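You operate a simulated robot arm through the tools that you are given. There is no shell and no other tool. Be economical: measure what you need, move in short steps, check, and stop when the job is done.

Carry out the task below with a simulated robot arm. There is one attempt and no reset: what you move stays moved.

JOB
Open the sideboard drawer by the window, put both fish fingers from the window end of the sideboard away in the inside of the sideboard drawer by the window and shut the window again.

Only the result counts: the job must be done as asked and must still hold three seconds after the hand-in. Knocking over, shifting, dropping, spilling or breaking anything else fails it.

ROBOT AND FRAMES
A 6-joint arm with a two-finger parallel gripper, fixed in place. Base frame: the origin is at the foot of the arm, x ahead of it, y to its left, z up. Units: m, rad, N and s.
With the tool pointing down near the work surface it reaches from about 0.24 to 0.64 m from the base axis. Its first joint turns from -1.152 to 1.152 rad. Payload 2.7 kg.
The tool frame sits at the grasp point between the pads (the TCP): z along the fingers, y along the line on which they close. The tips reach 0.023 m beyond it. Largest opening 0.094 m; finger width 0.038, thickness 0.01; the body of the gripper, 0.054 by 0.096 m, starts 0.039 m behind the TCP.
Orientation is told as [roll, pitch, yaw] about the base's x, y, z axes, in that order, counted from this pose: with the fingers straight down and closing along the base's y, the tool's x points along the base's -x, its y along +y and its z along -z.

CONTROLS
- The arm moves only by the tool move_arm. Its argument "rows" is one flat list of numbers, 7 for each row, row after row: the shift along the base's x, y, z in m, then the turn, a rotation vector about the base's x, y, z in rad, then the opening, from 0 (shut) to 1 (fully open). In form: [dx, dy, dz, wx, wy, wz, fingers, dx, dy, dz, wx, wy, wz, fingers, ...]. A call has 1 to 10 rows; each row shifts and turns the commanded pose from where the row before left it. Each row takes 0.2 s and may step no farther than 0.05 m and 0.15 rad from the row before; otherwise, or with a gripper value out of range, the whole call is refused. A pose out of reach is approached as far as the arm can. The call stops where the force on the tool passes 40 N (or 10 N more than at its start, if that is more) or the arm is blocked; 0.2 s more then pass. Each finger travels about 0.045 m/s and halts on what it meets, pressing with about 22 N; the grip force reading is that of the motor and also rises with nothing between the fingers. The clock runs only during rows and for 0.2 s after the last one: add rows that do not move to give the fingers time. It gives the time, the measured TCP pose, the force on the tool (base axes), the opening and the grip force at its end, in the units of the frame above (readings bear some noise), with the torque about the TCP (base axes, N m) and any sound that the robot's microphone picked up.
- Cameras (640 x 400 px; columns grow to the right, rows downward): "scene" is fixed at [0.072, -0.4337, 1.3963]; the picture's right is [0.78, -0.62, 0.00], its down [-0.40, -0.51, -0.76] and it looks along [0.47, 0.59, -0.65] (base axes); focal length 346 px, centre (320, 200). "wrist" rides on the gripper at [0.086, 0.016, -0.075] in the tool frame; the picture's right is [-0.18, 0.98, 0.00], its down [-0.58, -0.11, -0.81] and it looks along [-0.79, -0.15, 0.59] (tool axes); focal length 243 px, centre (320, 200). There is no depth. A picture from a camera that has moved, and an enlarged one, comes with that camera's place and axes in the base frame and with its lens.
- get_image(camera): a new picture of that camera. No time passes.
- inspect(camera, box): a new picture of the part [left, top, right, bottom] of that camera's present view, enlarged. No time passes.
- job_done(): hands the job in; it is judged then, once.

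Work in short steps. Places have to be worked out from the pictures, the camera data and where the tool is seen: move nearer, look again, correct. Check each grasp and each placing, and mend what went wrong. You have 120 turns and 84 pictures in all, those below and enlarged ones among them. Open the gripper and draw the arm clear of the work before you hand the job in, unless the task says otherwise; then end with one line.

The tools are called after "Emit:" as name(argument=value, ...) on one line, values as JSON. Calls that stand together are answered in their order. move_arm: Moves the arm, as the interface text tells. Its arguments: {"type":"object","properties":{"rows":{"type":"array","items":{"type":"number"}}},"required":["rows"]} The other tools are called the same way: get_image (camera) takes a picture; inspect (camera, box) takes an enlarged picture of a part of a camera's view; job_done () hands the job in.

At the start:

```text
t: 0.0
tcp_pos: [0.4278, 0.1633, 1.0673]
tcp_rot: [0.001, -0.003, 0.0]
contact_force: [0.3, -0.1, 0.6]
torque: [0.04, 0.04, 0.02]
width: 0.0939
finger_force: 0.0
```

scene: 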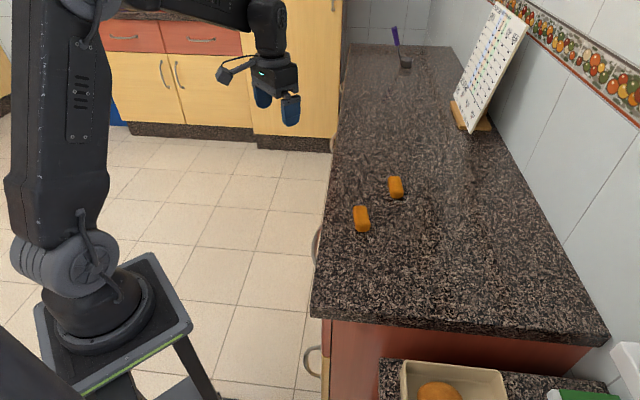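
wrist: 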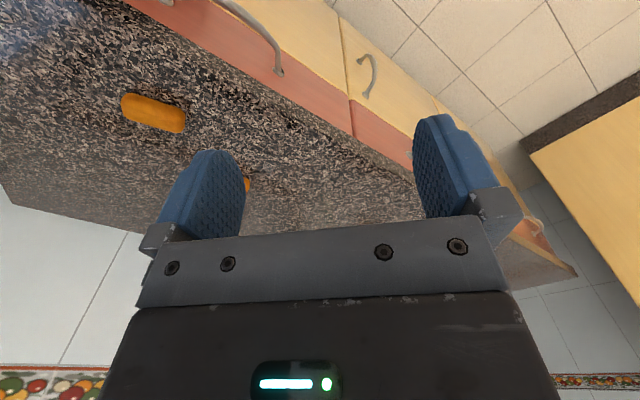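

I'm starting with closer views of the sideboard front and its surroundings, to find the drawers and the window.

Emit:
inspect(camera="scene", box=[280, 100, 440, 400])

Emit:
inspect(camera="wrist", box=[100, 0, 640, 300])

Emit:
inspect(camera="scene", box=[380, 280, 640, 400])

```text
1.33 times, centred on (360, 250) of scene
camera zoom: at [0.072, -0.4337, 1.3963], right [0.78, -0.62, 0.0], down [-0.4, -0.51, -0.76], along [0.47, 0.59, -0.65], focal length 462 px, centre (267, 133)
```

zoom: 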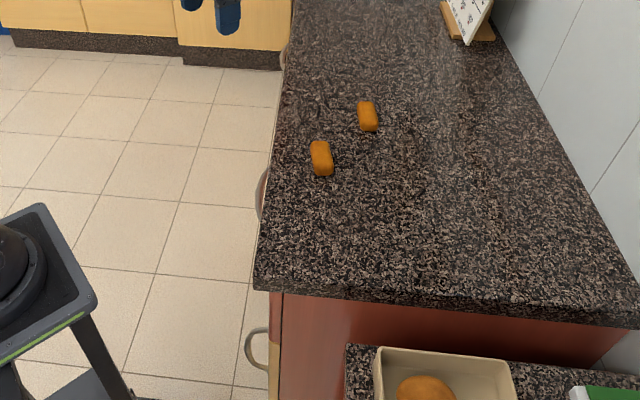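

```text
1.19 times, centred on (370, 150) of wrist
camera zoom: at [0.3426, 0.1787, 1.1424], right [0.18, 0.98, 0.0], down [0.58, -0.11, 0.81], along [0.79, -0.15, -0.59], focal length 288 px, centre (261, 259)
```

zoom: 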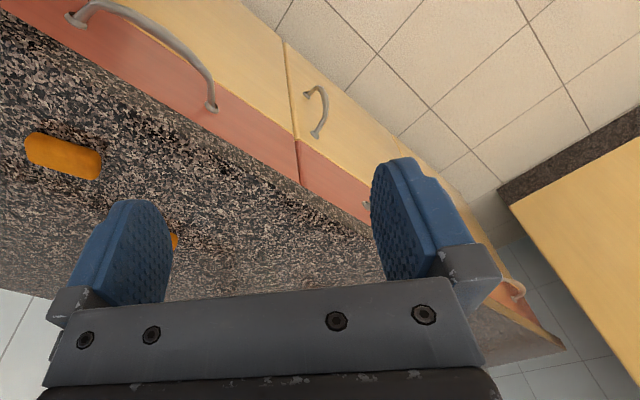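

```text
2.46 times, centred on (510, 340) of scene
camera zoom: at [0.072, -0.4337, 1.3963], right [0.78, -0.62, 0.0], down [-0.4, -0.51, -0.76], along [0.47, 0.59, -0.65], focal length 852 px, centre (-148, -145)
```

zoom: 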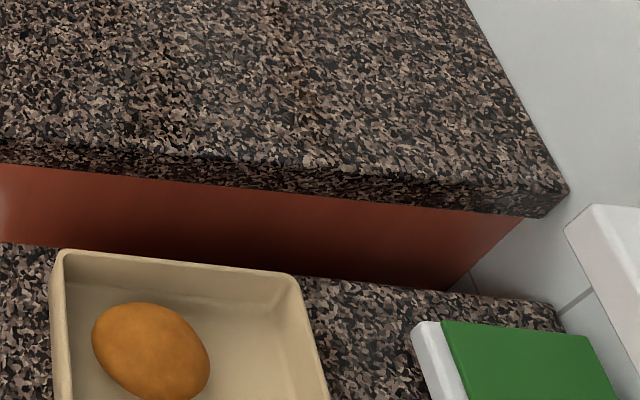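

The pictures put the counter top near z≈0.86. The front runs at about 46° to x, and the near drawer's handle is around (0.45, 0.03, 0.76). I'll yaw the tool so the fingers close across the front, then look.

Emit:
move_arm(rows=[-0.011, -0.004, -0.01, 0, 0, 0.134, 1, -0.011, -0.004, -0.01, 0, 0, 0.134, 1, -0.011, -0.004, -0.01, 0, 0, 0.134, 1, -0.011, -0.004, -0.01, 0, 0, 0.134, 1, -0.011, -0.004, -0.01, 0, 0, 0.134, 1, -0.011, -0.004, -0.01, 0, 0, 0.134, 1])

Emit:
get_image(camera="wrist")

Emit:
get_image(camera="scene")

```text
t: 1.4
tcp_pos: [0.3625, 0.1386, 1.0099]
tcp_rot: [0.0, -0.003, 0.809]
contact_force: [0.2, 0.8, 0.2]
torque: [-0.02, -0.01, 0.01]
width: 0.0942
finger_force: 0.1
```

```text
78 pictures are left
camera wrist: at [0.2913, 0.0869, 1.0826], right [-0.58, 0.81, 0.0], down [0.48, 0.34, 0.81], along [0.66, 0.47, -0.59], focal length 243 px, centre (320, 200)
```

wrist: 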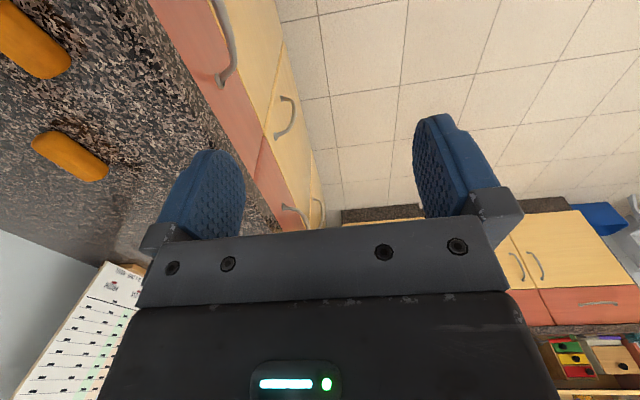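

```text
77 pictures are left
```

scene: 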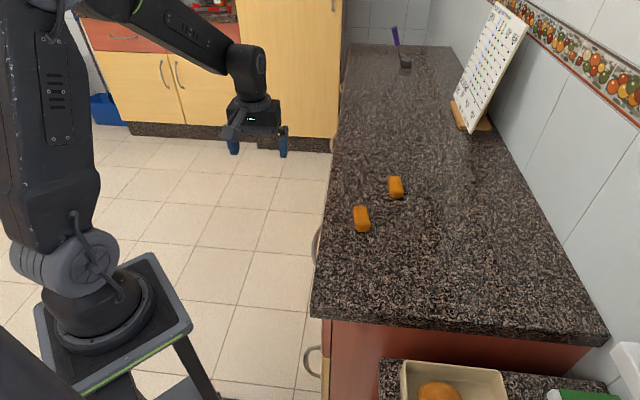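

The tool is now aligned with the sideboard front. Next I tilt it toward the drawer by about 0.75 rad and come lower, then look at the handle.

Emit:
move_arm(rows=[-0.003, 0.002, -0.015, -0.086, -0.09, 0, 1, -0.003, 0.002, -0.015, -0.086, -0.09, 0, 1, -0.003, 0.002, -0.015, -0.086, -0.09, 0, 1, -0.003, 0.002, -0.015, -0.086, -0.09, 0, 1, -0.003, 0.002, -0.015, -0.086, -0.09, 0, 1, -0.003, 0.002, -0.015, -0.086, -0.09, 0, 1])

Emit:
get_image(camera="wrist")

Emit:
get_image(camera="scene")

```text
t: 2.8
tcp_pos: [0.3444, 0.152, 0.9175]
tcp_rot: [-0.749, -0.005, 0.81]
contact_force: [0.5, -0.1, -0.5]
torque: [-0.01, 0.02, 0.01]
width: 0.0939
finger_force: 0.1
```

```text
76 pictures are left
camera wrist: at [0.2388, 0.1314, 0.9615], right [-0.39, 0.63, -0.67], down [0.06, 0.74, 0.67], along [0.92, 0.22, -0.33], focal length 243 px, centre (320, 200)
```

wrist: 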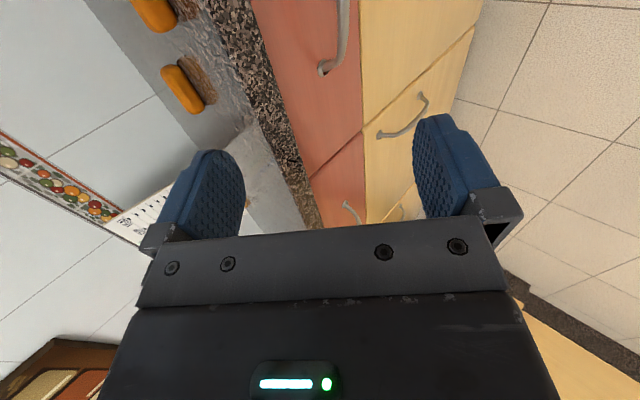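

```text
75 pictures are left
```

scene: 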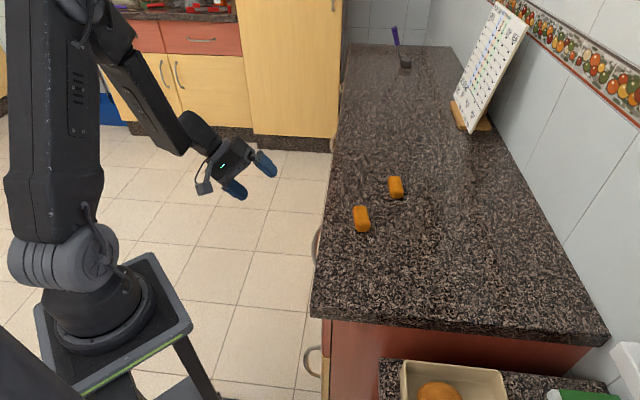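

The view shows one end of the handle. I'll slide back along the front so the whole handle is in view.

Emit:
move_arm(rows=[-0.023, -0.024, 0, 0, 0, 0, 1, -0.023, -0.024, 0, 0, 0, 0, 1, -0.023, -0.024, 0, 0, 0, 0, 1])

Emit:
get_image(camera="wrist")

```text
t: 3.6
tcp_pos: [0.2991, 0.1048, 0.9189]
tcp_rot: [-0.747, -0.002, 0.804]
contact_force: [-0.6, -0.9, 0.0]
torque: [-0.01, -0.02, -0.01]
width: 0.0939
finger_force: 0.1
out of reach, approached as far as the arm can: row 3
```

```text
74 pictures are left
camera wrist: at [0.1948, 0.0845, 0.962], right [-0.39, 0.63, -0.67], down [0.06, 0.74, 0.67], along [0.92, 0.22, -0.33], focal length 243 px, centre (320, 200)
```

wrist: 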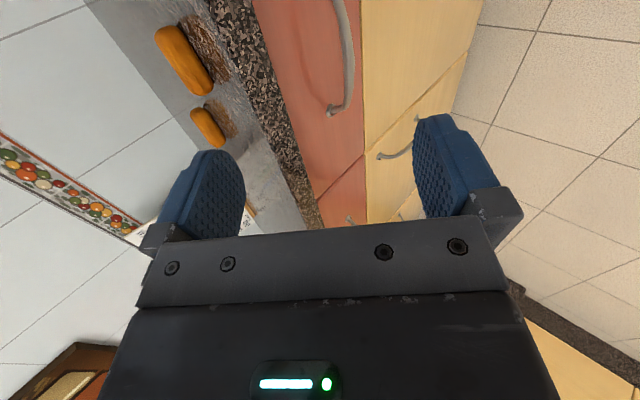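

Triangulating gives the handle bar centre at about (0.432, 0.043, 0.733), roughly 4 cm proud of the face. I'm moving to a pre-grasp 0.12 m back along the tool axis with the fingers partly closed.

Emit:
move_arm(rows=[0.025, -0.002, -0.024, 0, 0, 0, 0.7, 0.025, -0.002, -0.024, 0, 0, 0, 0.5, 0.024, -0.001, -0.025, 0, 0, 0, 0.4, 0, 0, -0.025, 0, 0, 0, 0.4])

Emit:
get_image(camera="wrist")

Emit:
get_image(camera="scene")

```text
t: 4.6
tcp_pos: [0.3766, 0.098, 0.8207]
tcp_rot: [-0.747, -0.005, 0.805]
contact_force: [-0.9, -0.6, 0.0]
torque: [0.01, 0.03, -0.02]
width: 0.0375
finger_force: 0.0
```

```text
73 pictures are left
camera wrist: at [0.2715, 0.0786, 0.8637], right [-0.39, 0.63, -0.67], down [0.06, 0.74, 0.67], along [0.92, 0.22, -0.33], focal length 243 px, centre (320, 200)
```

wrist: 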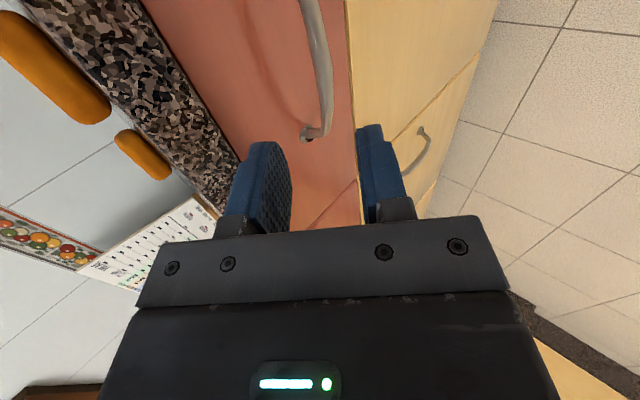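

```text
72 pictures are left
```

scene: 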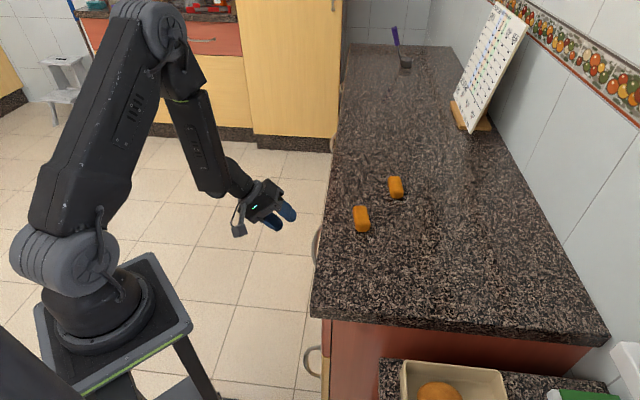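

The estimate holds up from this viewpoint, so I'm advancing along the tool axis to straddle the bar.

Emit:
move_arm(rows=[0.0175, -0.0173, -0.0282, 0, 0, 0, 0.4, 0.0175, -0.0173, -0.0282, 0, 0, 0, 0.4, 0.0175, -0.0173, -0.0282, 0, 0, 0, 0.4])

Emit:
get_image(camera="wrist")

Emit:
inspect(camera="scene", box=[220, 160, 380, 300])

```text
t: 5.4
tcp_pos: [0.4282, 0.0452, 0.7351]
tcp_rot: [-0.745, -0.004, 0.806]
contact_force: [0.6, 0.5, 0.3]
torque: [-0.01, -0.02, 0.0]
width: 0.0376
finger_force: 0.1
```

```text
71 pictures are left
camera wrist: at [0.3246, 0.0262, 0.7774], right [-0.39, 0.63, -0.67], down [0.06, 0.74, 0.67], along [0.92, 0.22, -0.33], focal length 243 px, centre (320, 200)
```

wrist: 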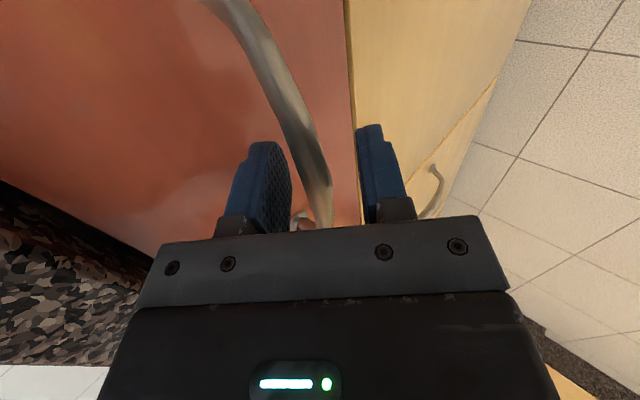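

```text
2.86 times, centred on (300, 230) of scene
camera zoom: at [0.072, -0.4337, 1.3963], right [0.78, -0.62, 0.0], down [-0.4, -0.51, -0.76], along [0.47, 0.59, -0.65], focal length 990 px, centre (377, 114)
```

zoom: 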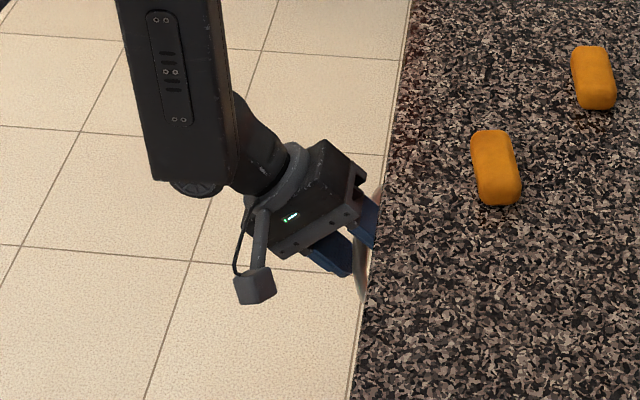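

The bar runs between the two fingers with no contact, so I'm closing on it.

Emit:
move_arm(rows=[0, 0, 0, 0, 0, 0, 0.2, 0, 0, 0, 0, 0, 0, 0, 0, 0, 0, 0, 0, 0, 0, 0, 0, 0, 0, 0, 0, 0])

Emit:
get_image(camera="wrist")

```text
t: 6.4
tcp_pos: [0.4304, 0.0454, 0.7369]
tcp_rot: [-0.754, -0.01, 0.801]
contact_force: [4.0, -6.3, 29.6]
torque: [0.4, -0.63, -1.7]
width: 0.0137
finger_force: 44.9
```

```text
69 pictures are left
camera wrist: at [0.3259, 0.0264, 0.779], right [-0.38, 0.64, -0.67], down [0.06, 0.74, 0.67], along [0.92, 0.21, -0.32], focal length 243 px, centre (320, 200)
```

wrist: 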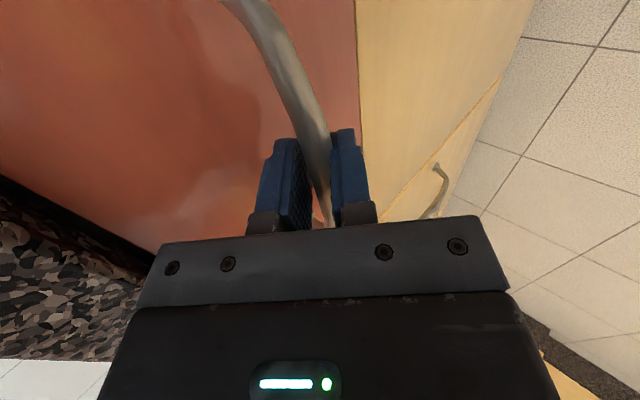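

The bar is gripped at 14 mm width. There's about 30 N of vertical preload, so I'll ease up slightly and then start pulling outward.

Emit:
move_arm(rows=[-0.002, 0.002, 0.004, 0, 0, 0, 0, -0.0072, 0.0069, 0, 0, 0, 0, 0, -0.0108, 0.0104, 0, 0, 0, 0, 0])

Emit:
get_image(camera="scene")

```text
t: 7.2
tcp_pos: [0.4068, 0.0683, 0.7373]
tcp_rot: [-0.741, -0.004, 0.809]
contact_force: [14.2, 18.4, -29.4]
torque: [1.08, -0.96, -1.06]
width: 0.0139
finger_force: 45.3
```

```text
68 pictures are left
```

scene: 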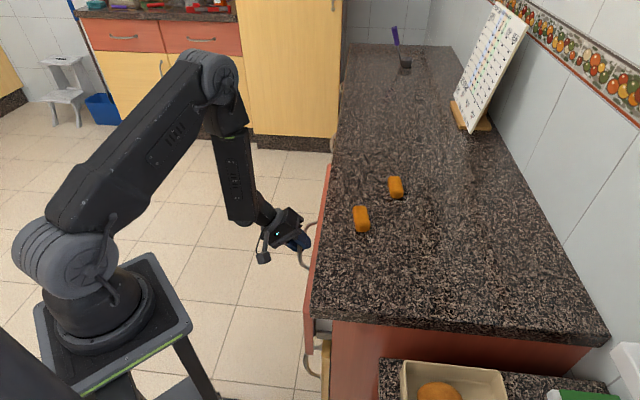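

The drawer is sliding. The side load suggests the slide runs closer to 45°, so I'm correcting the direction and height and pulling further.

Emit:
move_arm(rows=[-0.004, 0.008, -0.003, 0, 0, 0, 0, -0.0141, 0.0141, 0, 0, 0, 0, 0, -0.0141, 0.0141, 0, 0, 0, 0, 0, -0.0141, 0.0141, 0, 0, 0, 0, 0])

```text
t: 8.2
tcp_pos: [0.3645, 0.1104, 0.7374]
tcp_rot: [-0.754, -0.005, 0.795]
contact_force: [-3.2, -5.2, 3.0]
torque: [1.07, -1.09, -0.2]
width: 0.0136
finger_force: 45.4
stopped in row 4: the force on the tool passed its limit at 48 N (the readings are from after the stop); the commanded pose is now the measured one
```

The slide direction is 45°. The last row tripped the force limit only briefly, so I continue pulling more gently.

Emit:
move_arm(rows=[-0.008, 0.008, 0, 0, 0, 0, 0, -0.01, 0.01, 0, 0, 0, 0, 0, -0.01, 0.01, 0, 0, 0, 0, 0, -0.01, 0.01, 0, 0, 0, 0, 0, -0.01, 0.01, 0, 0, 0, 0, 0])

Emit:
get_image(camera="scene")

```text
t: 9.4
tcp_pos: [0.3173, 0.1588, 0.7381]
tcp_rot: [-0.753, -0.003, 0.8]
contact_force: [-2.4, -3.3, -2.9]
torque: [0.74, -0.55, -1.49]
width: 0.0139
finger_force: 45.5
```

```text
67 pictures are left
```

scene: 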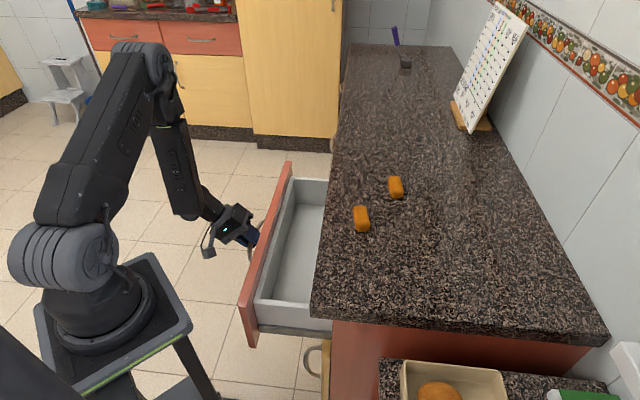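

The drawer is open about 16 cm with no resistance. I'll pull a further 3 cm, since the panel corner still clears the pedestal by roughly 10 cm.

Emit:
move_arm(rows=[-0.008, 0.008, 0, 0, 0, 0, 0, -0.008, 0.008, 0, 0, 0, 0, 0, -0.007, 0.007, 0, 0, 0, 0, 0, 0, 0, 0, 0, 0, 0, 0])

Emit:
get_image(camera="scene")

Emit:
get_image(camera="wrist")

```text
t: 10.4
tcp_pos: [0.2936, 0.1813, 0.7388]
tcp_rot: [-0.755, -0.003, 0.8]
contact_force: [-8.2, -6.1, 5.4]
torque: [1.35, -1.52, -0.45]
width: 0.0139
finger_force: 44.8
```

```text
66 pictures are left
```

scene: 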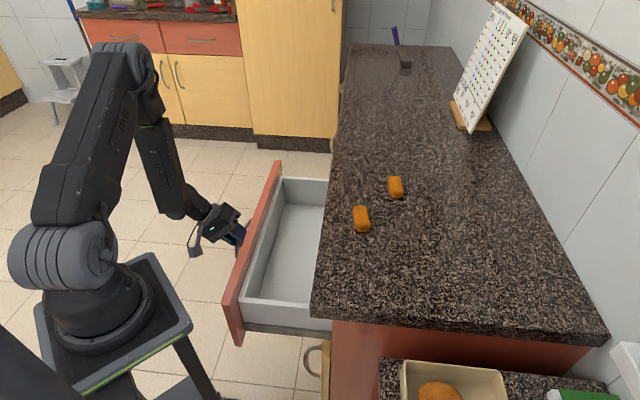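

```text
65 pictures are left
camera wrist: at [0.1887, 0.1626, 0.7805], right [-0.38, 0.63, -0.67], down [0.07, 0.74, 0.66], along [0.92, 0.21, -0.33], focal length 243 px, centre (320, 200)
```

wrist: 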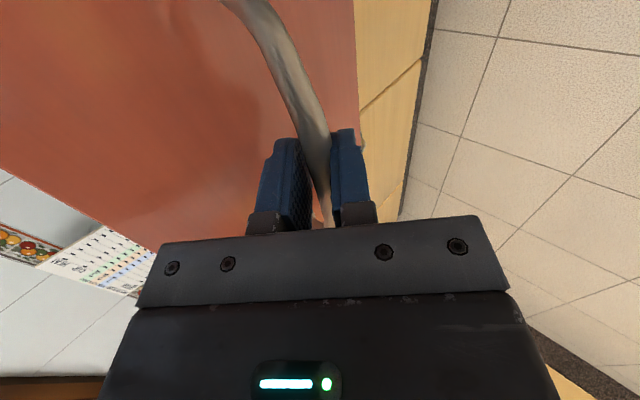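

The drawer is open about 19 cm and empty inside. I'm releasing the handle and backing off along the tool axis and upward.

Emit:
move_arm(rows=[0, 0, 0, 0, 0, 0, 0.2, 0, 0, 0, 0, 0, 0, 0.4, 0, 0, 0, 0, 0, 0, 0.4, -0.0144, 0.0144, 0.022, 0, 0, 0, 0.4, -0.0144, 0.0144, 0.022, 0, 0, 0, 0.4, -0.0144, 0.0144, 0.03, 0, 0, 0, 0.4])

Emit:
get_image(camera="scene")

```text
t: 11.8
tcp_pos: [0.2559, 0.2221, 0.8118]
tcp_rot: [-0.752, -0.002, 0.8]
contact_force: [-0.2, 0.2, 0.1]
torque: [0.0, -0.01, 0.03]
width: 0.0376
finger_force: 0.0
out of reach, approached as far as the arm can: row 6
```

```text
64 pictures are left
```

scene: 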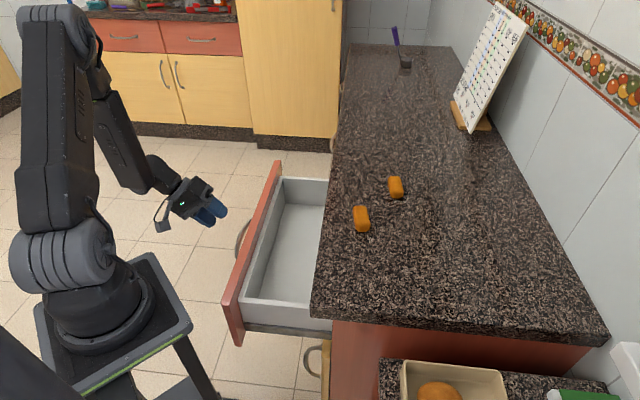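

The handle is free and the drawer stays put. Next I rise, untilt and go above the nearer fish finger, at about (0.486, −0.060).

Emit:
move_arm(rows=[0.01, 0.005, 0.045, 0, 0, 0, 0.6, 0.01, 0.005, 0.045, 0.086, 0.09, 0, 0.8, 0.01, 0, 0.045, 0.086, 0.09, 0, 1, 0.01, 0, 0.045, 0.086, 0.09, 0, 1, 0.02, -0.02, 0.01, 0.086, 0.09, 0, 1, 0.025, -0.035, 0, 0.086, 0.09, 0, 1, 0.025, -0.04, 0, 0.086, 0.09, 0, 1, 0.025, -0.04, 0, 0, 0, 0, 1, 0.025, -0.04, 0, 0, 0, 0, 1, 0.02, -0.04, 0, 0, 0, 0, 1])

Emit:
get_image(camera="wrist")

```text
t: 14.0
tcp_pos: [0.4354, 0.0161, 1.0002]
tcp_rot: [-0.006, 0.003, 0.802]
contact_force: [-0.5, -1.1, 0.5]
torque: [0.01, 0.0, -0.01]
width: 0.0941
finger_force: 0.0
```

```text
63 pictures are left
camera wrist: at [0.3647, -0.0341, 1.0751], right [-0.58, 0.82, -0.01], down [0.48, 0.35, 0.81], along [0.66, 0.46, -0.59], focal length 243 px, centre (320, 200)
```

wrist: 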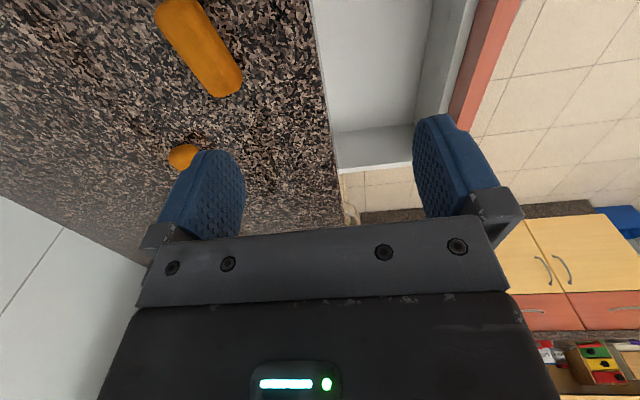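

Fish B measures about (0.482, −0.063) with its long axis near 53°. I'm moving above it at z≈0.93, adding 0.11 rad of yaw, then looking again.

Emit:
move_arm(rows=[0.024, -0.039, 0, 0, 0, 0.055, 1, 0.024, -0.039, -0.02, 0, 0, 0.055, 1, 0, 0, -0.05, 0, 0, 0, 1])

Emit:
get_image(camera="wrist")

Emit:
inspect(camera="scene", box=[300, 130, 460, 240])

```text
t: 14.8
tcp_pos: [0.4807, -0.0615, 0.9303]
tcp_rot: [-0.007, 0.004, 0.91]
contact_force: [0.7, -0.3, 0.0]
torque: [0.04, 0.0, -0.02]
width: 0.0938
finger_force: 0.0
```

```text
62 pictures are left
camera wrist: at [0.4158, -0.1193, 1.0047], right [-0.66, 0.75, -0.01], down [0.44, 0.4, 0.81], along [0.6, 0.53, -0.59], focal length 243 px, centre (320, 200)
```

wrist: 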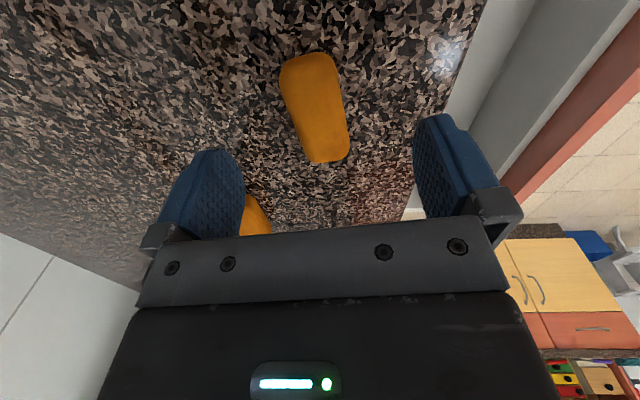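

```text
3.64 times, centred on (380, 185) of scene
camera zoom: at [0.072, -0.4337, 1.3963], right [0.78, -0.62, 0.0], down [-0.4, -0.51, -0.76], along [0.47, 0.59, -0.65], focal length 1259 px, centre (102, 254)
```

zoom: 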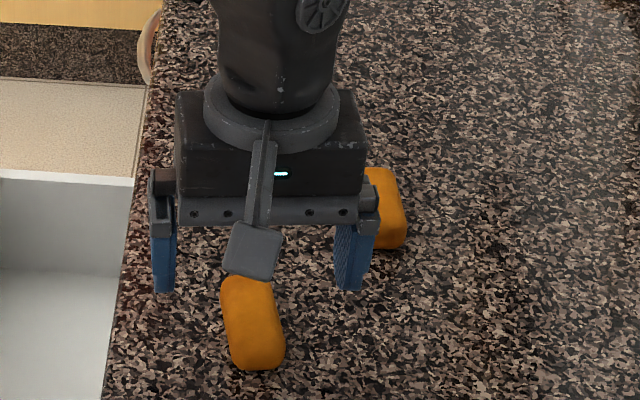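

Fish B is centred between the fingers. I'm descending part way to z≈0.895 before checking tip clearance.

Emit:
move_arm(rows=[0.0005, -0.001, -0.02, 0, 0, 0.02, 1, 0, 0, -0.015, 0, 0, 0, 1])

Emit:
inspect(camera="scene", box=[300, 150, 440, 250])

Emit:
get_image(camera="wrist")

```text
t: 15.4
tcp_pos: [0.4833, -0.0627, 0.8961]
tcp_rot: [-0.006, 0.004, 0.929]
contact_force: [-0.1, -0.7, 1.0]
torque: [0.02, 0.0, 0.01]
width: 0.0941
finger_force: 0.0
```

```text
4.00 times, centred on (370, 200) of scene
camera zoom: at [0.072, -0.4337, 1.3963], right [0.78, -0.62, 0.0], down [-0.4, -0.51, -0.76], along [0.47, 0.59, -0.65], focal length 1385 px, centre (120, 200)
```

zoom: 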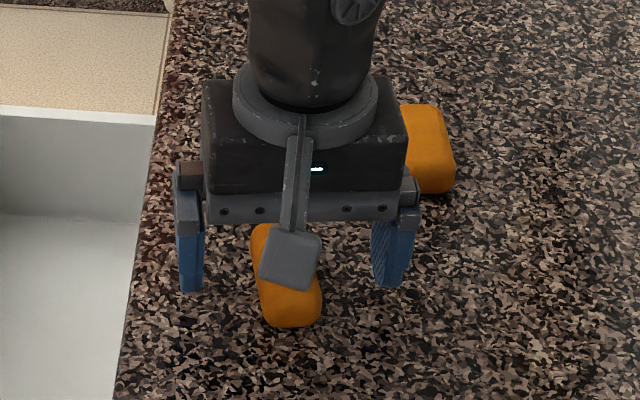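

```text
59 pictures are left
camera wrist: at [0.4182, -0.1226, 0.9702], right [-0.68, 0.73, -0.01], down [0.43, 0.41, 0.8], along [0.59, 0.54, -0.59], focal length 243 px, centre (320, 200)
```

wrist: 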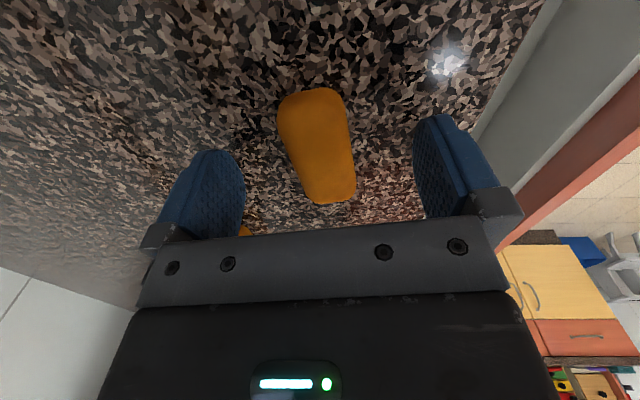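

The fish lies between the fingers and there's no contact. I'm lowering in small steps while watching the force.

Emit:
move_arm(rows=[0, 0, -0.006, 0, 0, 0, 1, 0, 0, -0.005, 0, 0, 0, 1])

Emit:
inspect(camera="scene", box=[320, 160, 420, 250])

```text
t: 16.0
tcp_pos: [0.4825, -0.0617, 0.883]
tcp_rot: [-0.004, 0.003, 0.931]
contact_force: [-0.8, 0.6, 1.2]
torque: [-0.01, 0.02, 0.02]
width: 0.0939
finger_force: 0.0
```

```text
4.44 times, centred on (370, 205) of scene
camera zoom: at [0.072, -0.4337, 1.3963], right [0.78, -0.62, 0.0], down [-0.4, -0.51, -0.76], along [0.47, 0.59, -0.65], focal length 1539 px, centre (98, 178)
```

zoom: 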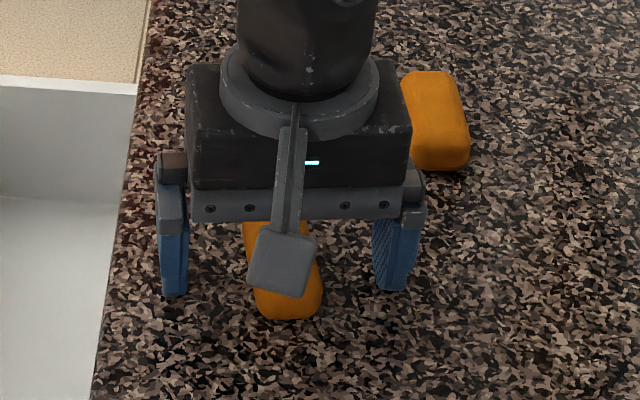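

The tips are at about z 0.860 with no contact, beside the fish finger. Closing now.

Emit:
move_arm(rows=[0, 0, 0, 0, 0, 0, 0.6, 0, 0, 0, 0, 0, 0, 0.3, 0, 0, 0, 0, 0, 0, 0.1, 0, 0, 0, 0, 0, 0, 0.1, 0, 0, 0, 0, 0, 0, 0.1])

Emit:
get_image(camera="wrist")

```text
t: 17.2
tcp_pos: [0.4828, -0.0619, 0.8847]
tcp_rot: [-0.007, 0.005, 0.929]
contact_force: [0.5, -0.1, 0.8]
torque: [0.04, -0.01, 0.01]
width: 0.0313
finger_force: 21.9
```

```text
57 pictures are left
camera wrist: at [0.4182, -0.1214, 0.9589], right [-0.68, 0.74, -0.01], down [0.43, 0.41, 0.8], along [0.59, 0.54, -0.59], focal length 243 px, centre (320, 200)
```

wrist: 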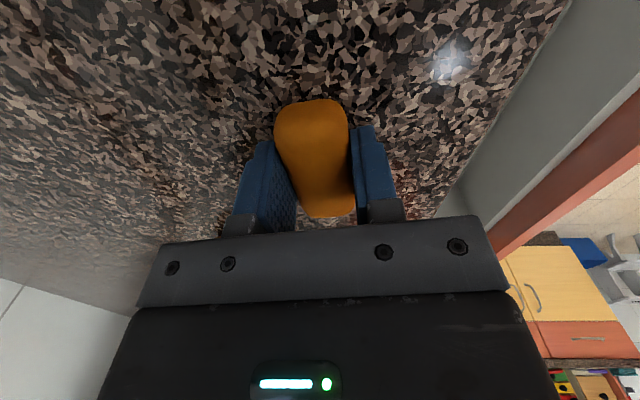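

Gripped at 31 mm. I'm lifting straight up and carrying it over the drawer opening, aiming for (0.35, 0.032).

Emit:
move_arm(rows=[0, 0, 0.02, 0, 0, 0, 0.1, 0, 0, 0.04, 0, 0, 0, 0.1, 0, 0, 0.04, 0, 0, 0, 0.1, -0.033, 0.0235, 0, 0, 0, -0.036, 0.1, -0.033, 0.0235, 0, 0, 0, -0.036, 0.1, -0.033, 0.0235, 0, 0, 0, -0.036, 0.1, -0.033, 0.0235, 0, 0, 0, -0.036, 0.1, 0, 0, 0, 0, 0, 0, 0.1])

Emit:
get_image(camera="wrist")

Emit:
get_image(camera="scene")

```text
t: 19.0
tcp_pos: [0.3509, 0.032, 0.9862]
tcp_rot: [-0.005, 0.004, 0.785]
contact_force: [0.3, 0.2, -0.6]
torque: [0.01, -0.05, 0.01]
width: 0.0311
finger_force: 21.6
```

```text
56 pictures are left
camera wrist: at [0.2781, -0.0181, 1.0603], right [-0.57, 0.82, -0.01], down [0.49, 0.34, 0.81], along [0.67, 0.45, -0.59], focal length 243 px, centre (320, 200)
```

wrist: 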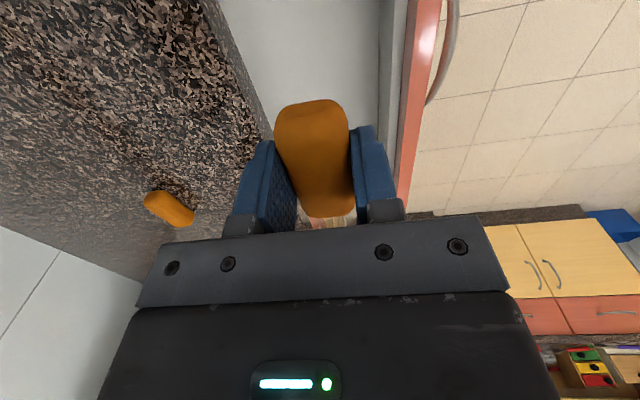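

```text
55 pictures are left
```

scene: 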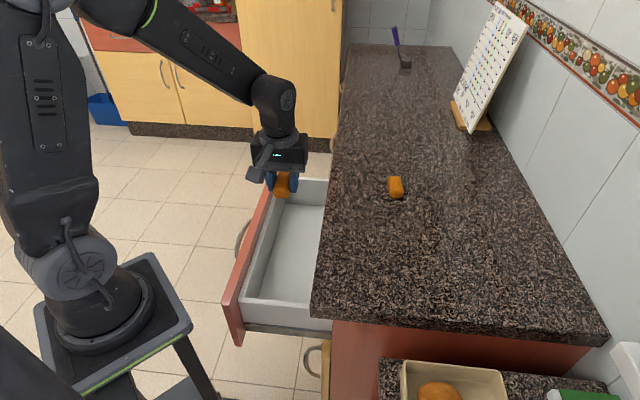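

The drawer interior spans n≈−0.166 to −0.30 from the wall top to the counter edge. I shift 1 cm toward the counter side to centre and descend in steps.

Emit:
move_arm(rows=[0.007, -0.007, -0.04, 0, 0, 0, 0.1, 0, 0, -0.05, 0, 0, 0, 0.1, 0, 0, -0.05, 0, 0, 0, 0.1, 0, 0, -0.03, 0, 0, 0, 0.1])

Emit:
get_image(camera="wrist")

Emit:
inspect(camera="scene", box=[210, 150, 370, 350])

```text
t: 20.0
tcp_pos: [0.3588, 0.0243, 0.8135]
tcp_rot: [-0.006, 0.003, 0.787]
contact_force: [0.0, 0.1, 0.2]
torque: [0.01, 0.0, 0.01]
width: 0.0313
finger_force: 21.9
```

```text
54 pictures are left
camera wrist: at [0.2867, -0.0252, 0.8882], right [-0.57, 0.82, -0.01], down [0.49, 0.34, 0.8], along [0.67, 0.45, -0.59], focal length 243 px, centre (320, 200)
```

wrist: 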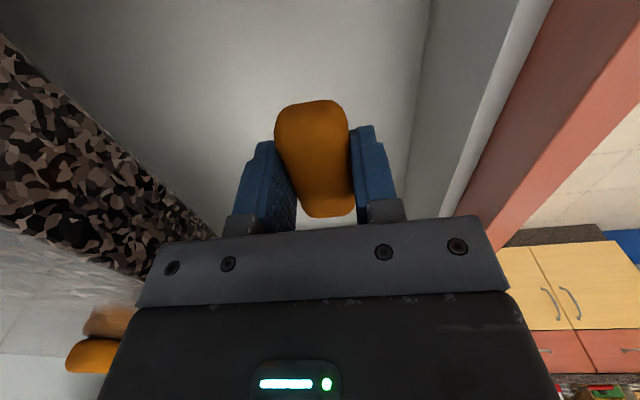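

```text
2.00 times, centred on (290, 250) of scene
camera zoom: at [0.072, -0.4337, 1.3963], right [0.78, -0.62, 0.0], down [-0.4, -0.51, -0.76], along [0.47, 0.59, -0.65], focal length 693 px, centre (380, 100)
```

zoom: 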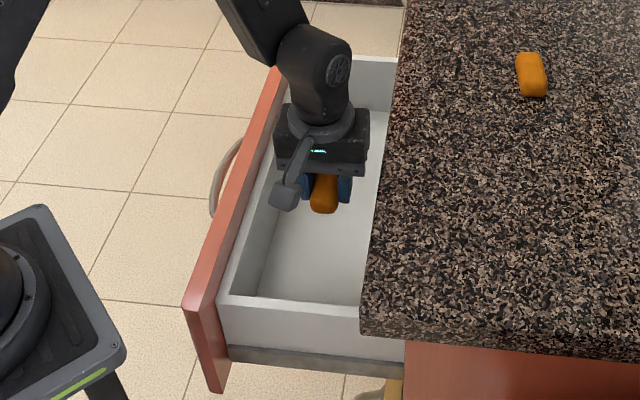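

The floor is at z≈0.705 and the wall tops at ≈0.79, with clear space around. I'm descending to set the fish just above the floor, checking force.

Emit:
move_arm(rows=[0, 0, -0.04, 0, 0, 0, 0.1, 0, 0, -0.025, 0, 0, 0, 0.1, 0, 0, -0.007, 0, 0, 0, 0.1])

Emit:
get_image(camera="wrist")

```text
t: 20.8
tcp_pos: [0.3594, 0.0259, 0.744]
tcp_rot: [-0.007, 0.003, 0.787]
contact_force: [0.5, -0.3, -1.8]
torque: [0.02, -0.04, -0.01]
width: 0.0313
finger_force: 21.6
```

```text
52 pictures are left
camera wrist: at [0.2867, -0.0243, 0.8185], right [-0.57, 0.82, -0.01], down [0.49, 0.34, 0.81], along [0.67, 0.45, -0.59], focal length 243 px, centre (320, 200)
```

wrist: 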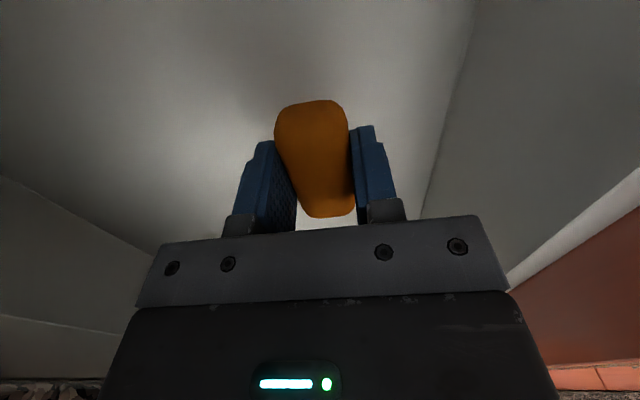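

Still free of contact. I'm lowering in 4 mm steps until a light touch.

Emit:
move_arm(rows=[0, 0, -0.004, 0, 0, 0, 0.1, 0, 0, -0.004, 0, 0, 0, 0.1])

```text
t: 21.4
tcp_pos: [0.3575, 0.0269, 0.7355]
tcp_rot: [-0.007, 0.005, 0.784]
contact_force: [-0.3, -0.9, -0.2]
torque: [0.0, 0.03, 0.0]
width: 0.0311
finger_force: 22.0
```

Emit:
move_arm(rows=[0, 0, -0.004, 0, 0, 0, 0.1, 0, 0, -0.003, 0, 0, 0, 0.1])

```text
t: 22.0
tcp_pos: [0.3578, 0.0259, 0.7276]
tcp_rot: [-0.008, 0.003, 0.785]
contact_force: [-0.1, -0.1, -0.2]
torque: [-0.02, 0.02, -0.03]
width: 0.0311
finger_force: 22.0
```

No contact yet, so I continue in small steps.

Emit:
move_arm(rows=[0, 0, -0.003, 0, 0, 0, 0.1, 0, 0, -0.003, 0, 0, 0, 0.1])

Emit:
get_image(camera="wrist")

Emit:
inspect(camera="scene", box=[240, 160, 340, 320])

```text
t: 22.6
tcp_pos: [0.3575, 0.0254, 0.722]
tcp_rot: [-0.005, 0.005, 0.788]
contact_force: [0.2, 0.2, 0.1]
torque: [0.03, -0.01, 0.02]
width: 0.0314
finger_force: 21.9
```

```text
51 pictures are left
camera wrist: at [0.2856, -0.0248, 0.7961], right [-0.57, 0.82, -0.01], down [0.49, 0.34, 0.8], along [0.67, 0.45, -0.59], focal length 243 px, centre (320, 200)
```

wrist: 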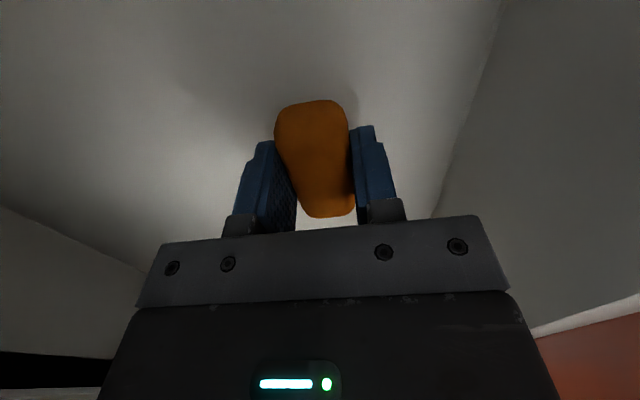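

```text
2.50 times, centred on (290, 240) of scene
camera zoom: at [0.072, -0.4337, 1.3963], right [0.78, -0.62, 0.0], down [-0.4, -0.51, -0.76], along [0.47, 0.59, -0.65], focal length 866 px, centre (395, 100)
```

zoom: 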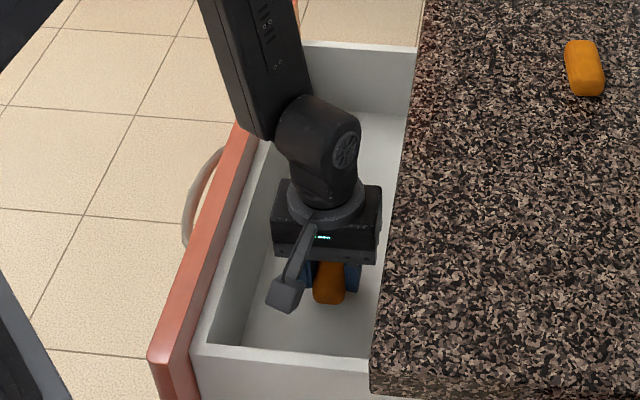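

Re-triangulation puts the floor nearer z 0.691, only a few mm below the fish. I continue down gently.

Emit:
move_arm(rows=[0, 0, -0.003, 0, 0, 0, 0.1, 0, 0, -0.002, 0, 0, 0, 0.1])

```text
t: 23.2
tcp_pos: [0.3583, 0.0259, 0.7173]
tcp_rot: [-0.008, 0.003, 0.789]
contact_force: [-0.6, -0.4, -0.2]
torque: [-0.05, 0.02, 0.03]
width: 0.0313
finger_force: 22.5
```

Emit:
move_arm(rows=[0, 0, -0.003, 0, 0, 0, 0.1, 0, 0, -0.002, 0, 0, 0, 0.1])

Emit:
get_image(camera="wrist")

```text
t: 23.8
tcp_pos: [0.358, 0.0247, 0.7122]
tcp_rot: [-0.007, 0.004, 0.786]
contact_force: [0.7, -0.2, 0.1]
torque: [-0.02, 0.01, -0.01]
width: 0.0314
finger_force: 21.5
```

```text
49 pictures are left
camera wrist: at [0.2859, -0.0242, 0.7866], right [-0.57, 0.82, -0.01], down [0.49, 0.34, 0.8], along [0.67, 0.45, -0.59], focal length 243 px, centre (320, 200)
```

wrist: 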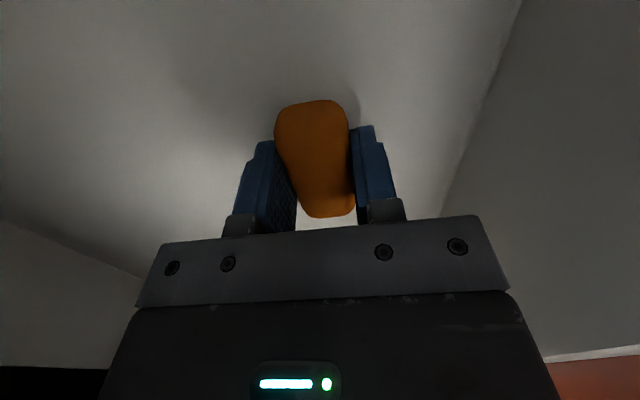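

The shadow is tightening but there's no contact yet. Next I continue down with force monitoring.

Emit:
move_arm(rows=[0, 0, -0.003, 0, 0, 0, 0.1, 0, 0, -0.002, 0, 0, 0, 0.1, 0, 0, -0.002, 0, 0, 0, 0.1])

```text
t: 24.6
tcp_pos: [0.3585, 0.025, 0.7058]
tcp_rot: [-0.007, 0.002, 0.786]
contact_force: [-2.3, -2.0, 19.1]
torque: [0.03, 0.06, 0.02]
width: 0.0313
finger_force: 22.0
```

That's contact with the floor. I ease up 1 mm, then open the fingers modestly and lift out.

Emit:
move_arm(rows=[0, 0, 0.001, 0, 0, 0, 0.2, 0, 0, 0, 0, 0, 0, 0.45, 0, 0, 0, 0, 0, 0, 0.55, 0, 0, 0, 0, 0, 0, 0.55])

Emit:
get_image(camera="wrist")

```text
t: 25.6
tcp_pos: [0.3582, 0.0249, 0.7064]
tcp_rot: [-0.005, 0.004, 0.787]
contact_force: [0.6, 0.0, 0.4]
torque: [0.03, -0.03, 0.02]
width: 0.052
finger_force: 0.1
```

```text
48 pictures are left
camera wrist: at [0.2857, -0.0244, 0.7802], right [-0.57, 0.82, -0.01], down [0.49, 0.34, 0.8], along [0.67, 0.45, -0.59], focal length 243 px, centre (320, 200)
```

wrist: 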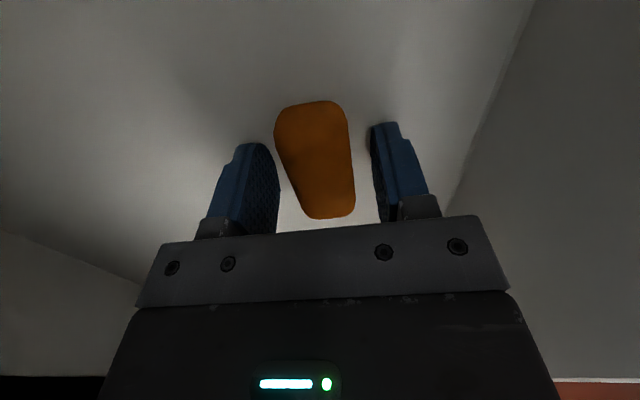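

The fish finger rests flat in the drawer and is released. I'm lifting straight out.

Emit:
move_arm(rows=[0, 0, 0.02, 0, 0, 0, 0.55, 0, 0, 0.05, 0, 0, 0, 0.55, 0, 0, 0.05, 0, 0, 0, 0.55, 0, 0, 0.05, 0, 0, 0, 0.55, 0, 0, 0.05, 0, 0, 0, 0.6, 0, 0, 0.04, 0, 0, 0, 0.8, 0.04, -0.008, 0, 0, 0, 0.03, 1, 0.04, -0.008, 0, 0, 0, 0.03, 1, 0.04, -0.008, 0, 0, 0, 0, 1, 0.04, -0.008, 0, 0, 0, 0, 1])

Emit:
get_image(camera="wrist")

Emit:
get_image(camera="scene")

```text
t: 27.8
tcp_pos: [0.5167, -0.0082, 0.9656]
tcp_rot: [-0.006, 0.003, 0.847]
contact_force: [0.2, 0.1, 0.0]
torque: [-0.01, -0.01, 0.03]
width: 0.0938
finger_force: 0.1
```

```text
47 pictures are left
camera wrist: at [0.4475, -0.0613, 1.0412], right [-0.61, 0.79, -0.01], down [0.47, 0.37, 0.8], along [0.64, 0.49, -0.59], focal length 243 px, centre (320, 200)
```

wrist: 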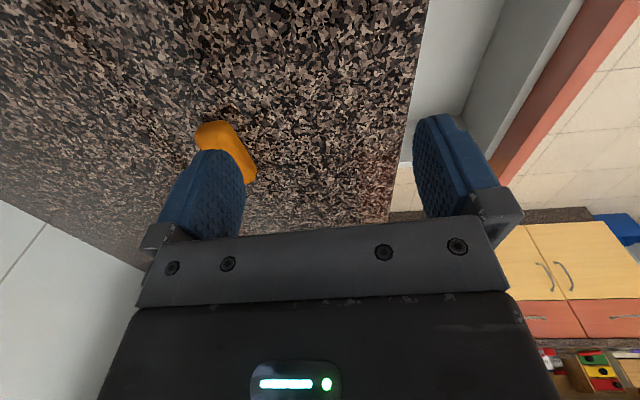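

```text
46 pictures are left
```

scene: 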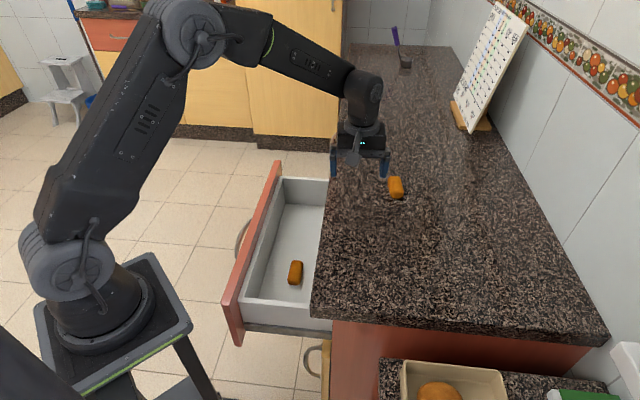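

Fish B is in the drawer. Fish A measures about (0.630, −0.030), so I'm moving above it.

Emit:
move_arm(rows=[0.037, -0.0073, 0, 0, 0, 0.02, 1, 0.037, -0.0073, 0, 0, 0, 0.02, 1, 0.037, -0.0073, 0, 0, 0, 0.02, 1, 0, 0, -0.03, 0, 0, 0, 1])

Emit:
get_image(camera="wrist")

Emit:
inspect(camera="scene", box=[340, 120, 460, 220])

```text
t: 28.8
tcp_pos: [0.6285, -0.0292, 0.9359]
tcp_rot: [-0.005, 0.006, 0.905]
contact_force: [-0.6, -0.1, 0.1]
torque: [0.01, 0.01, 0.03]
width: 0.094
finger_force: 0.1
```

```text
45 pictures are left
camera wrist: at [0.5617, -0.0874, 1.01], right [-0.66, 0.75, -0.01], down [0.44, 0.4, 0.8], along [0.61, 0.53, -0.59], focal length 243 px, centre (320, 200)
```

wrist: 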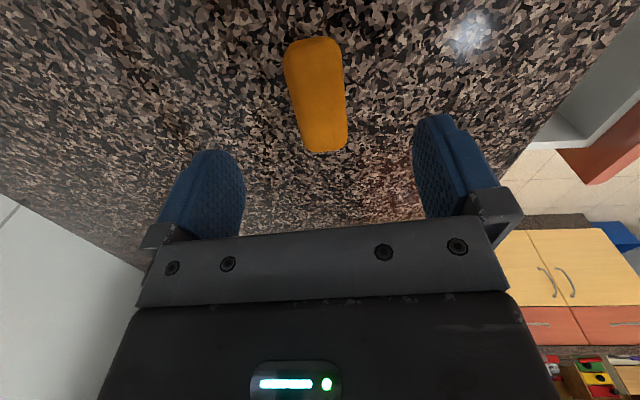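

```text
4.00 times, centred on (400, 170) of scene
camera zoom: at [0.072, -0.4337, 1.3963], right [0.78, -0.62, 0.0], down [-0.4, -0.51, -0.76], along [0.47, 0.59, -0.65], focal length 1385 px, centre (0, 320)
```

zoom: 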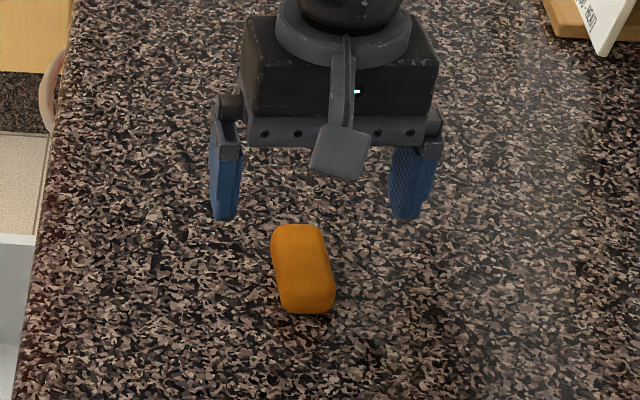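

Fish A is centred between the fingers. I'm descending to the same grasp height and closing on it.

Emit:
move_arm(rows=[-0.002, -0.003, -0.02, 0, 0, 0, 1, -0.001, -0.002, -0.02, 0, 0, 0, 1, 0, 0, -0.006, 0, 0, 0, 1, 0, 0, -0.006, 0, 0, 0, 1])

Emit:
get_image(camera="wrist")

```text
t: 29.8
tcp_pos: [0.626, -0.0333, 0.8841]
tcp_rot: [-0.007, 0.005, 0.906]
contact_force: [0.5, 0.1, 0.3]
torque: [-0.01, 0.02, 0.0]
width: 0.0941
finger_force: 0.1
```

```text
43 pictures are left
camera wrist: at [0.5604, -0.0911, 0.9584], right [-0.66, 0.75, -0.01], down [0.44, 0.4, 0.8], along [0.61, 0.53, -0.59], focal length 243 px, centre (320, 200)
```

wrist: 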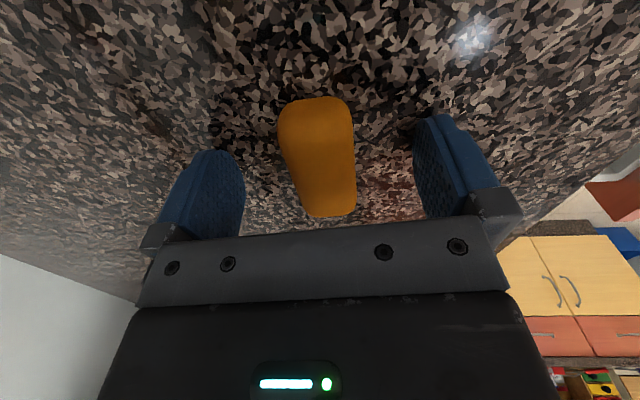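

The alignment is good, so I'm closing.

Emit:
move_arm(rows=[0, 0, 0, 0, 0, 0, 0.6, 0, 0, 0, 0, 0, 0, 0.3, 0, 0, 0, 0, 0, 0, 0.1, 0, 0, 0, 0, 0, 0, 0.1, 0, 0, 0, 0, 0, 0, 0.1])

```text
t: 31.0
tcp_pos: [0.6257, -0.0326, 0.8845]
tcp_rot: [-0.005, 0.003, 0.905]
contact_force: [-0.8, -0.4, 0.4]
torque: [0.02, 0.0, -0.04]
width: 0.0311
finger_force: 22.5
```

Gripped at 31 mm. I'm lifting and carrying it above the drawer at (0.457, 0.123), well away from the first one.

Emit:
move_arm(rows=[0, 0, 0.02, 0, 0, 0, 0.1, 0, 0, 0.04, 0, 0, 0, 0.1, 0, 0, 0.04, 0, 0, 0, 0.1, -0.0338, 0.0312, 0, 0, 0, -0.024, 0.1, -0.0338, 0.0312, 0, 0, 0, -0.024, 0.1, -0.0338, 0.0312, 0, 0, 0, -0.024, 0.1, -0.0338, 0.0312, 0, 0, 0, -0.024, 0.1, -0.0338, 0.0312, 0, 0, 0, -0.024, 0.1, 0, 0, 0, 0, 0, 0, 0.1])

Emit:
get_image(camera="wrist")

Emit:
get_image(camera="scene")

```text
t: 33.0
tcp_pos: [0.4579, 0.1228, 0.9833]
tcp_rot: [-0.006, 0.003, 0.786]
contact_force: [0.7, -0.4, -0.5]
torque: [0.03, 0.01, -0.01]
width: 0.0313
finger_force: 22.0
```

```text
42 pictures are left
camera wrist: at [0.3863, 0.0733, 1.0574], right [-0.56, 0.83, -0.01], down [0.49, 0.34, 0.8], along [0.67, 0.45, -0.59], focal length 243 px, centre (320, 200)
```

wrist: 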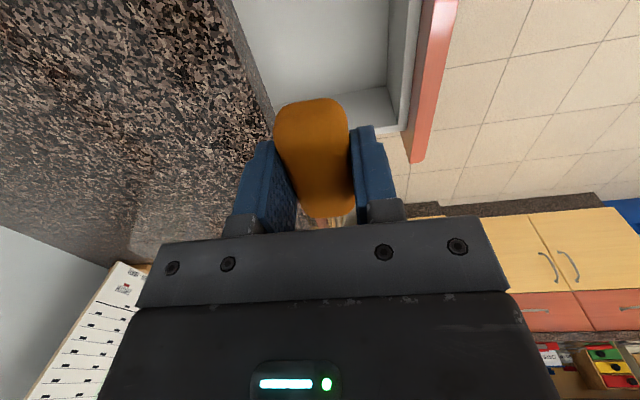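

```text
41 pictures are left
```

scene: 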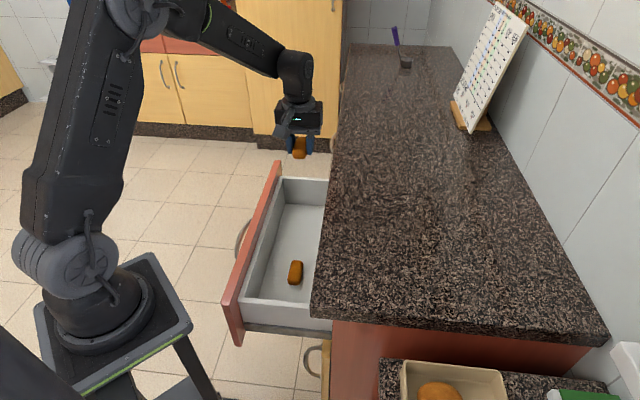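

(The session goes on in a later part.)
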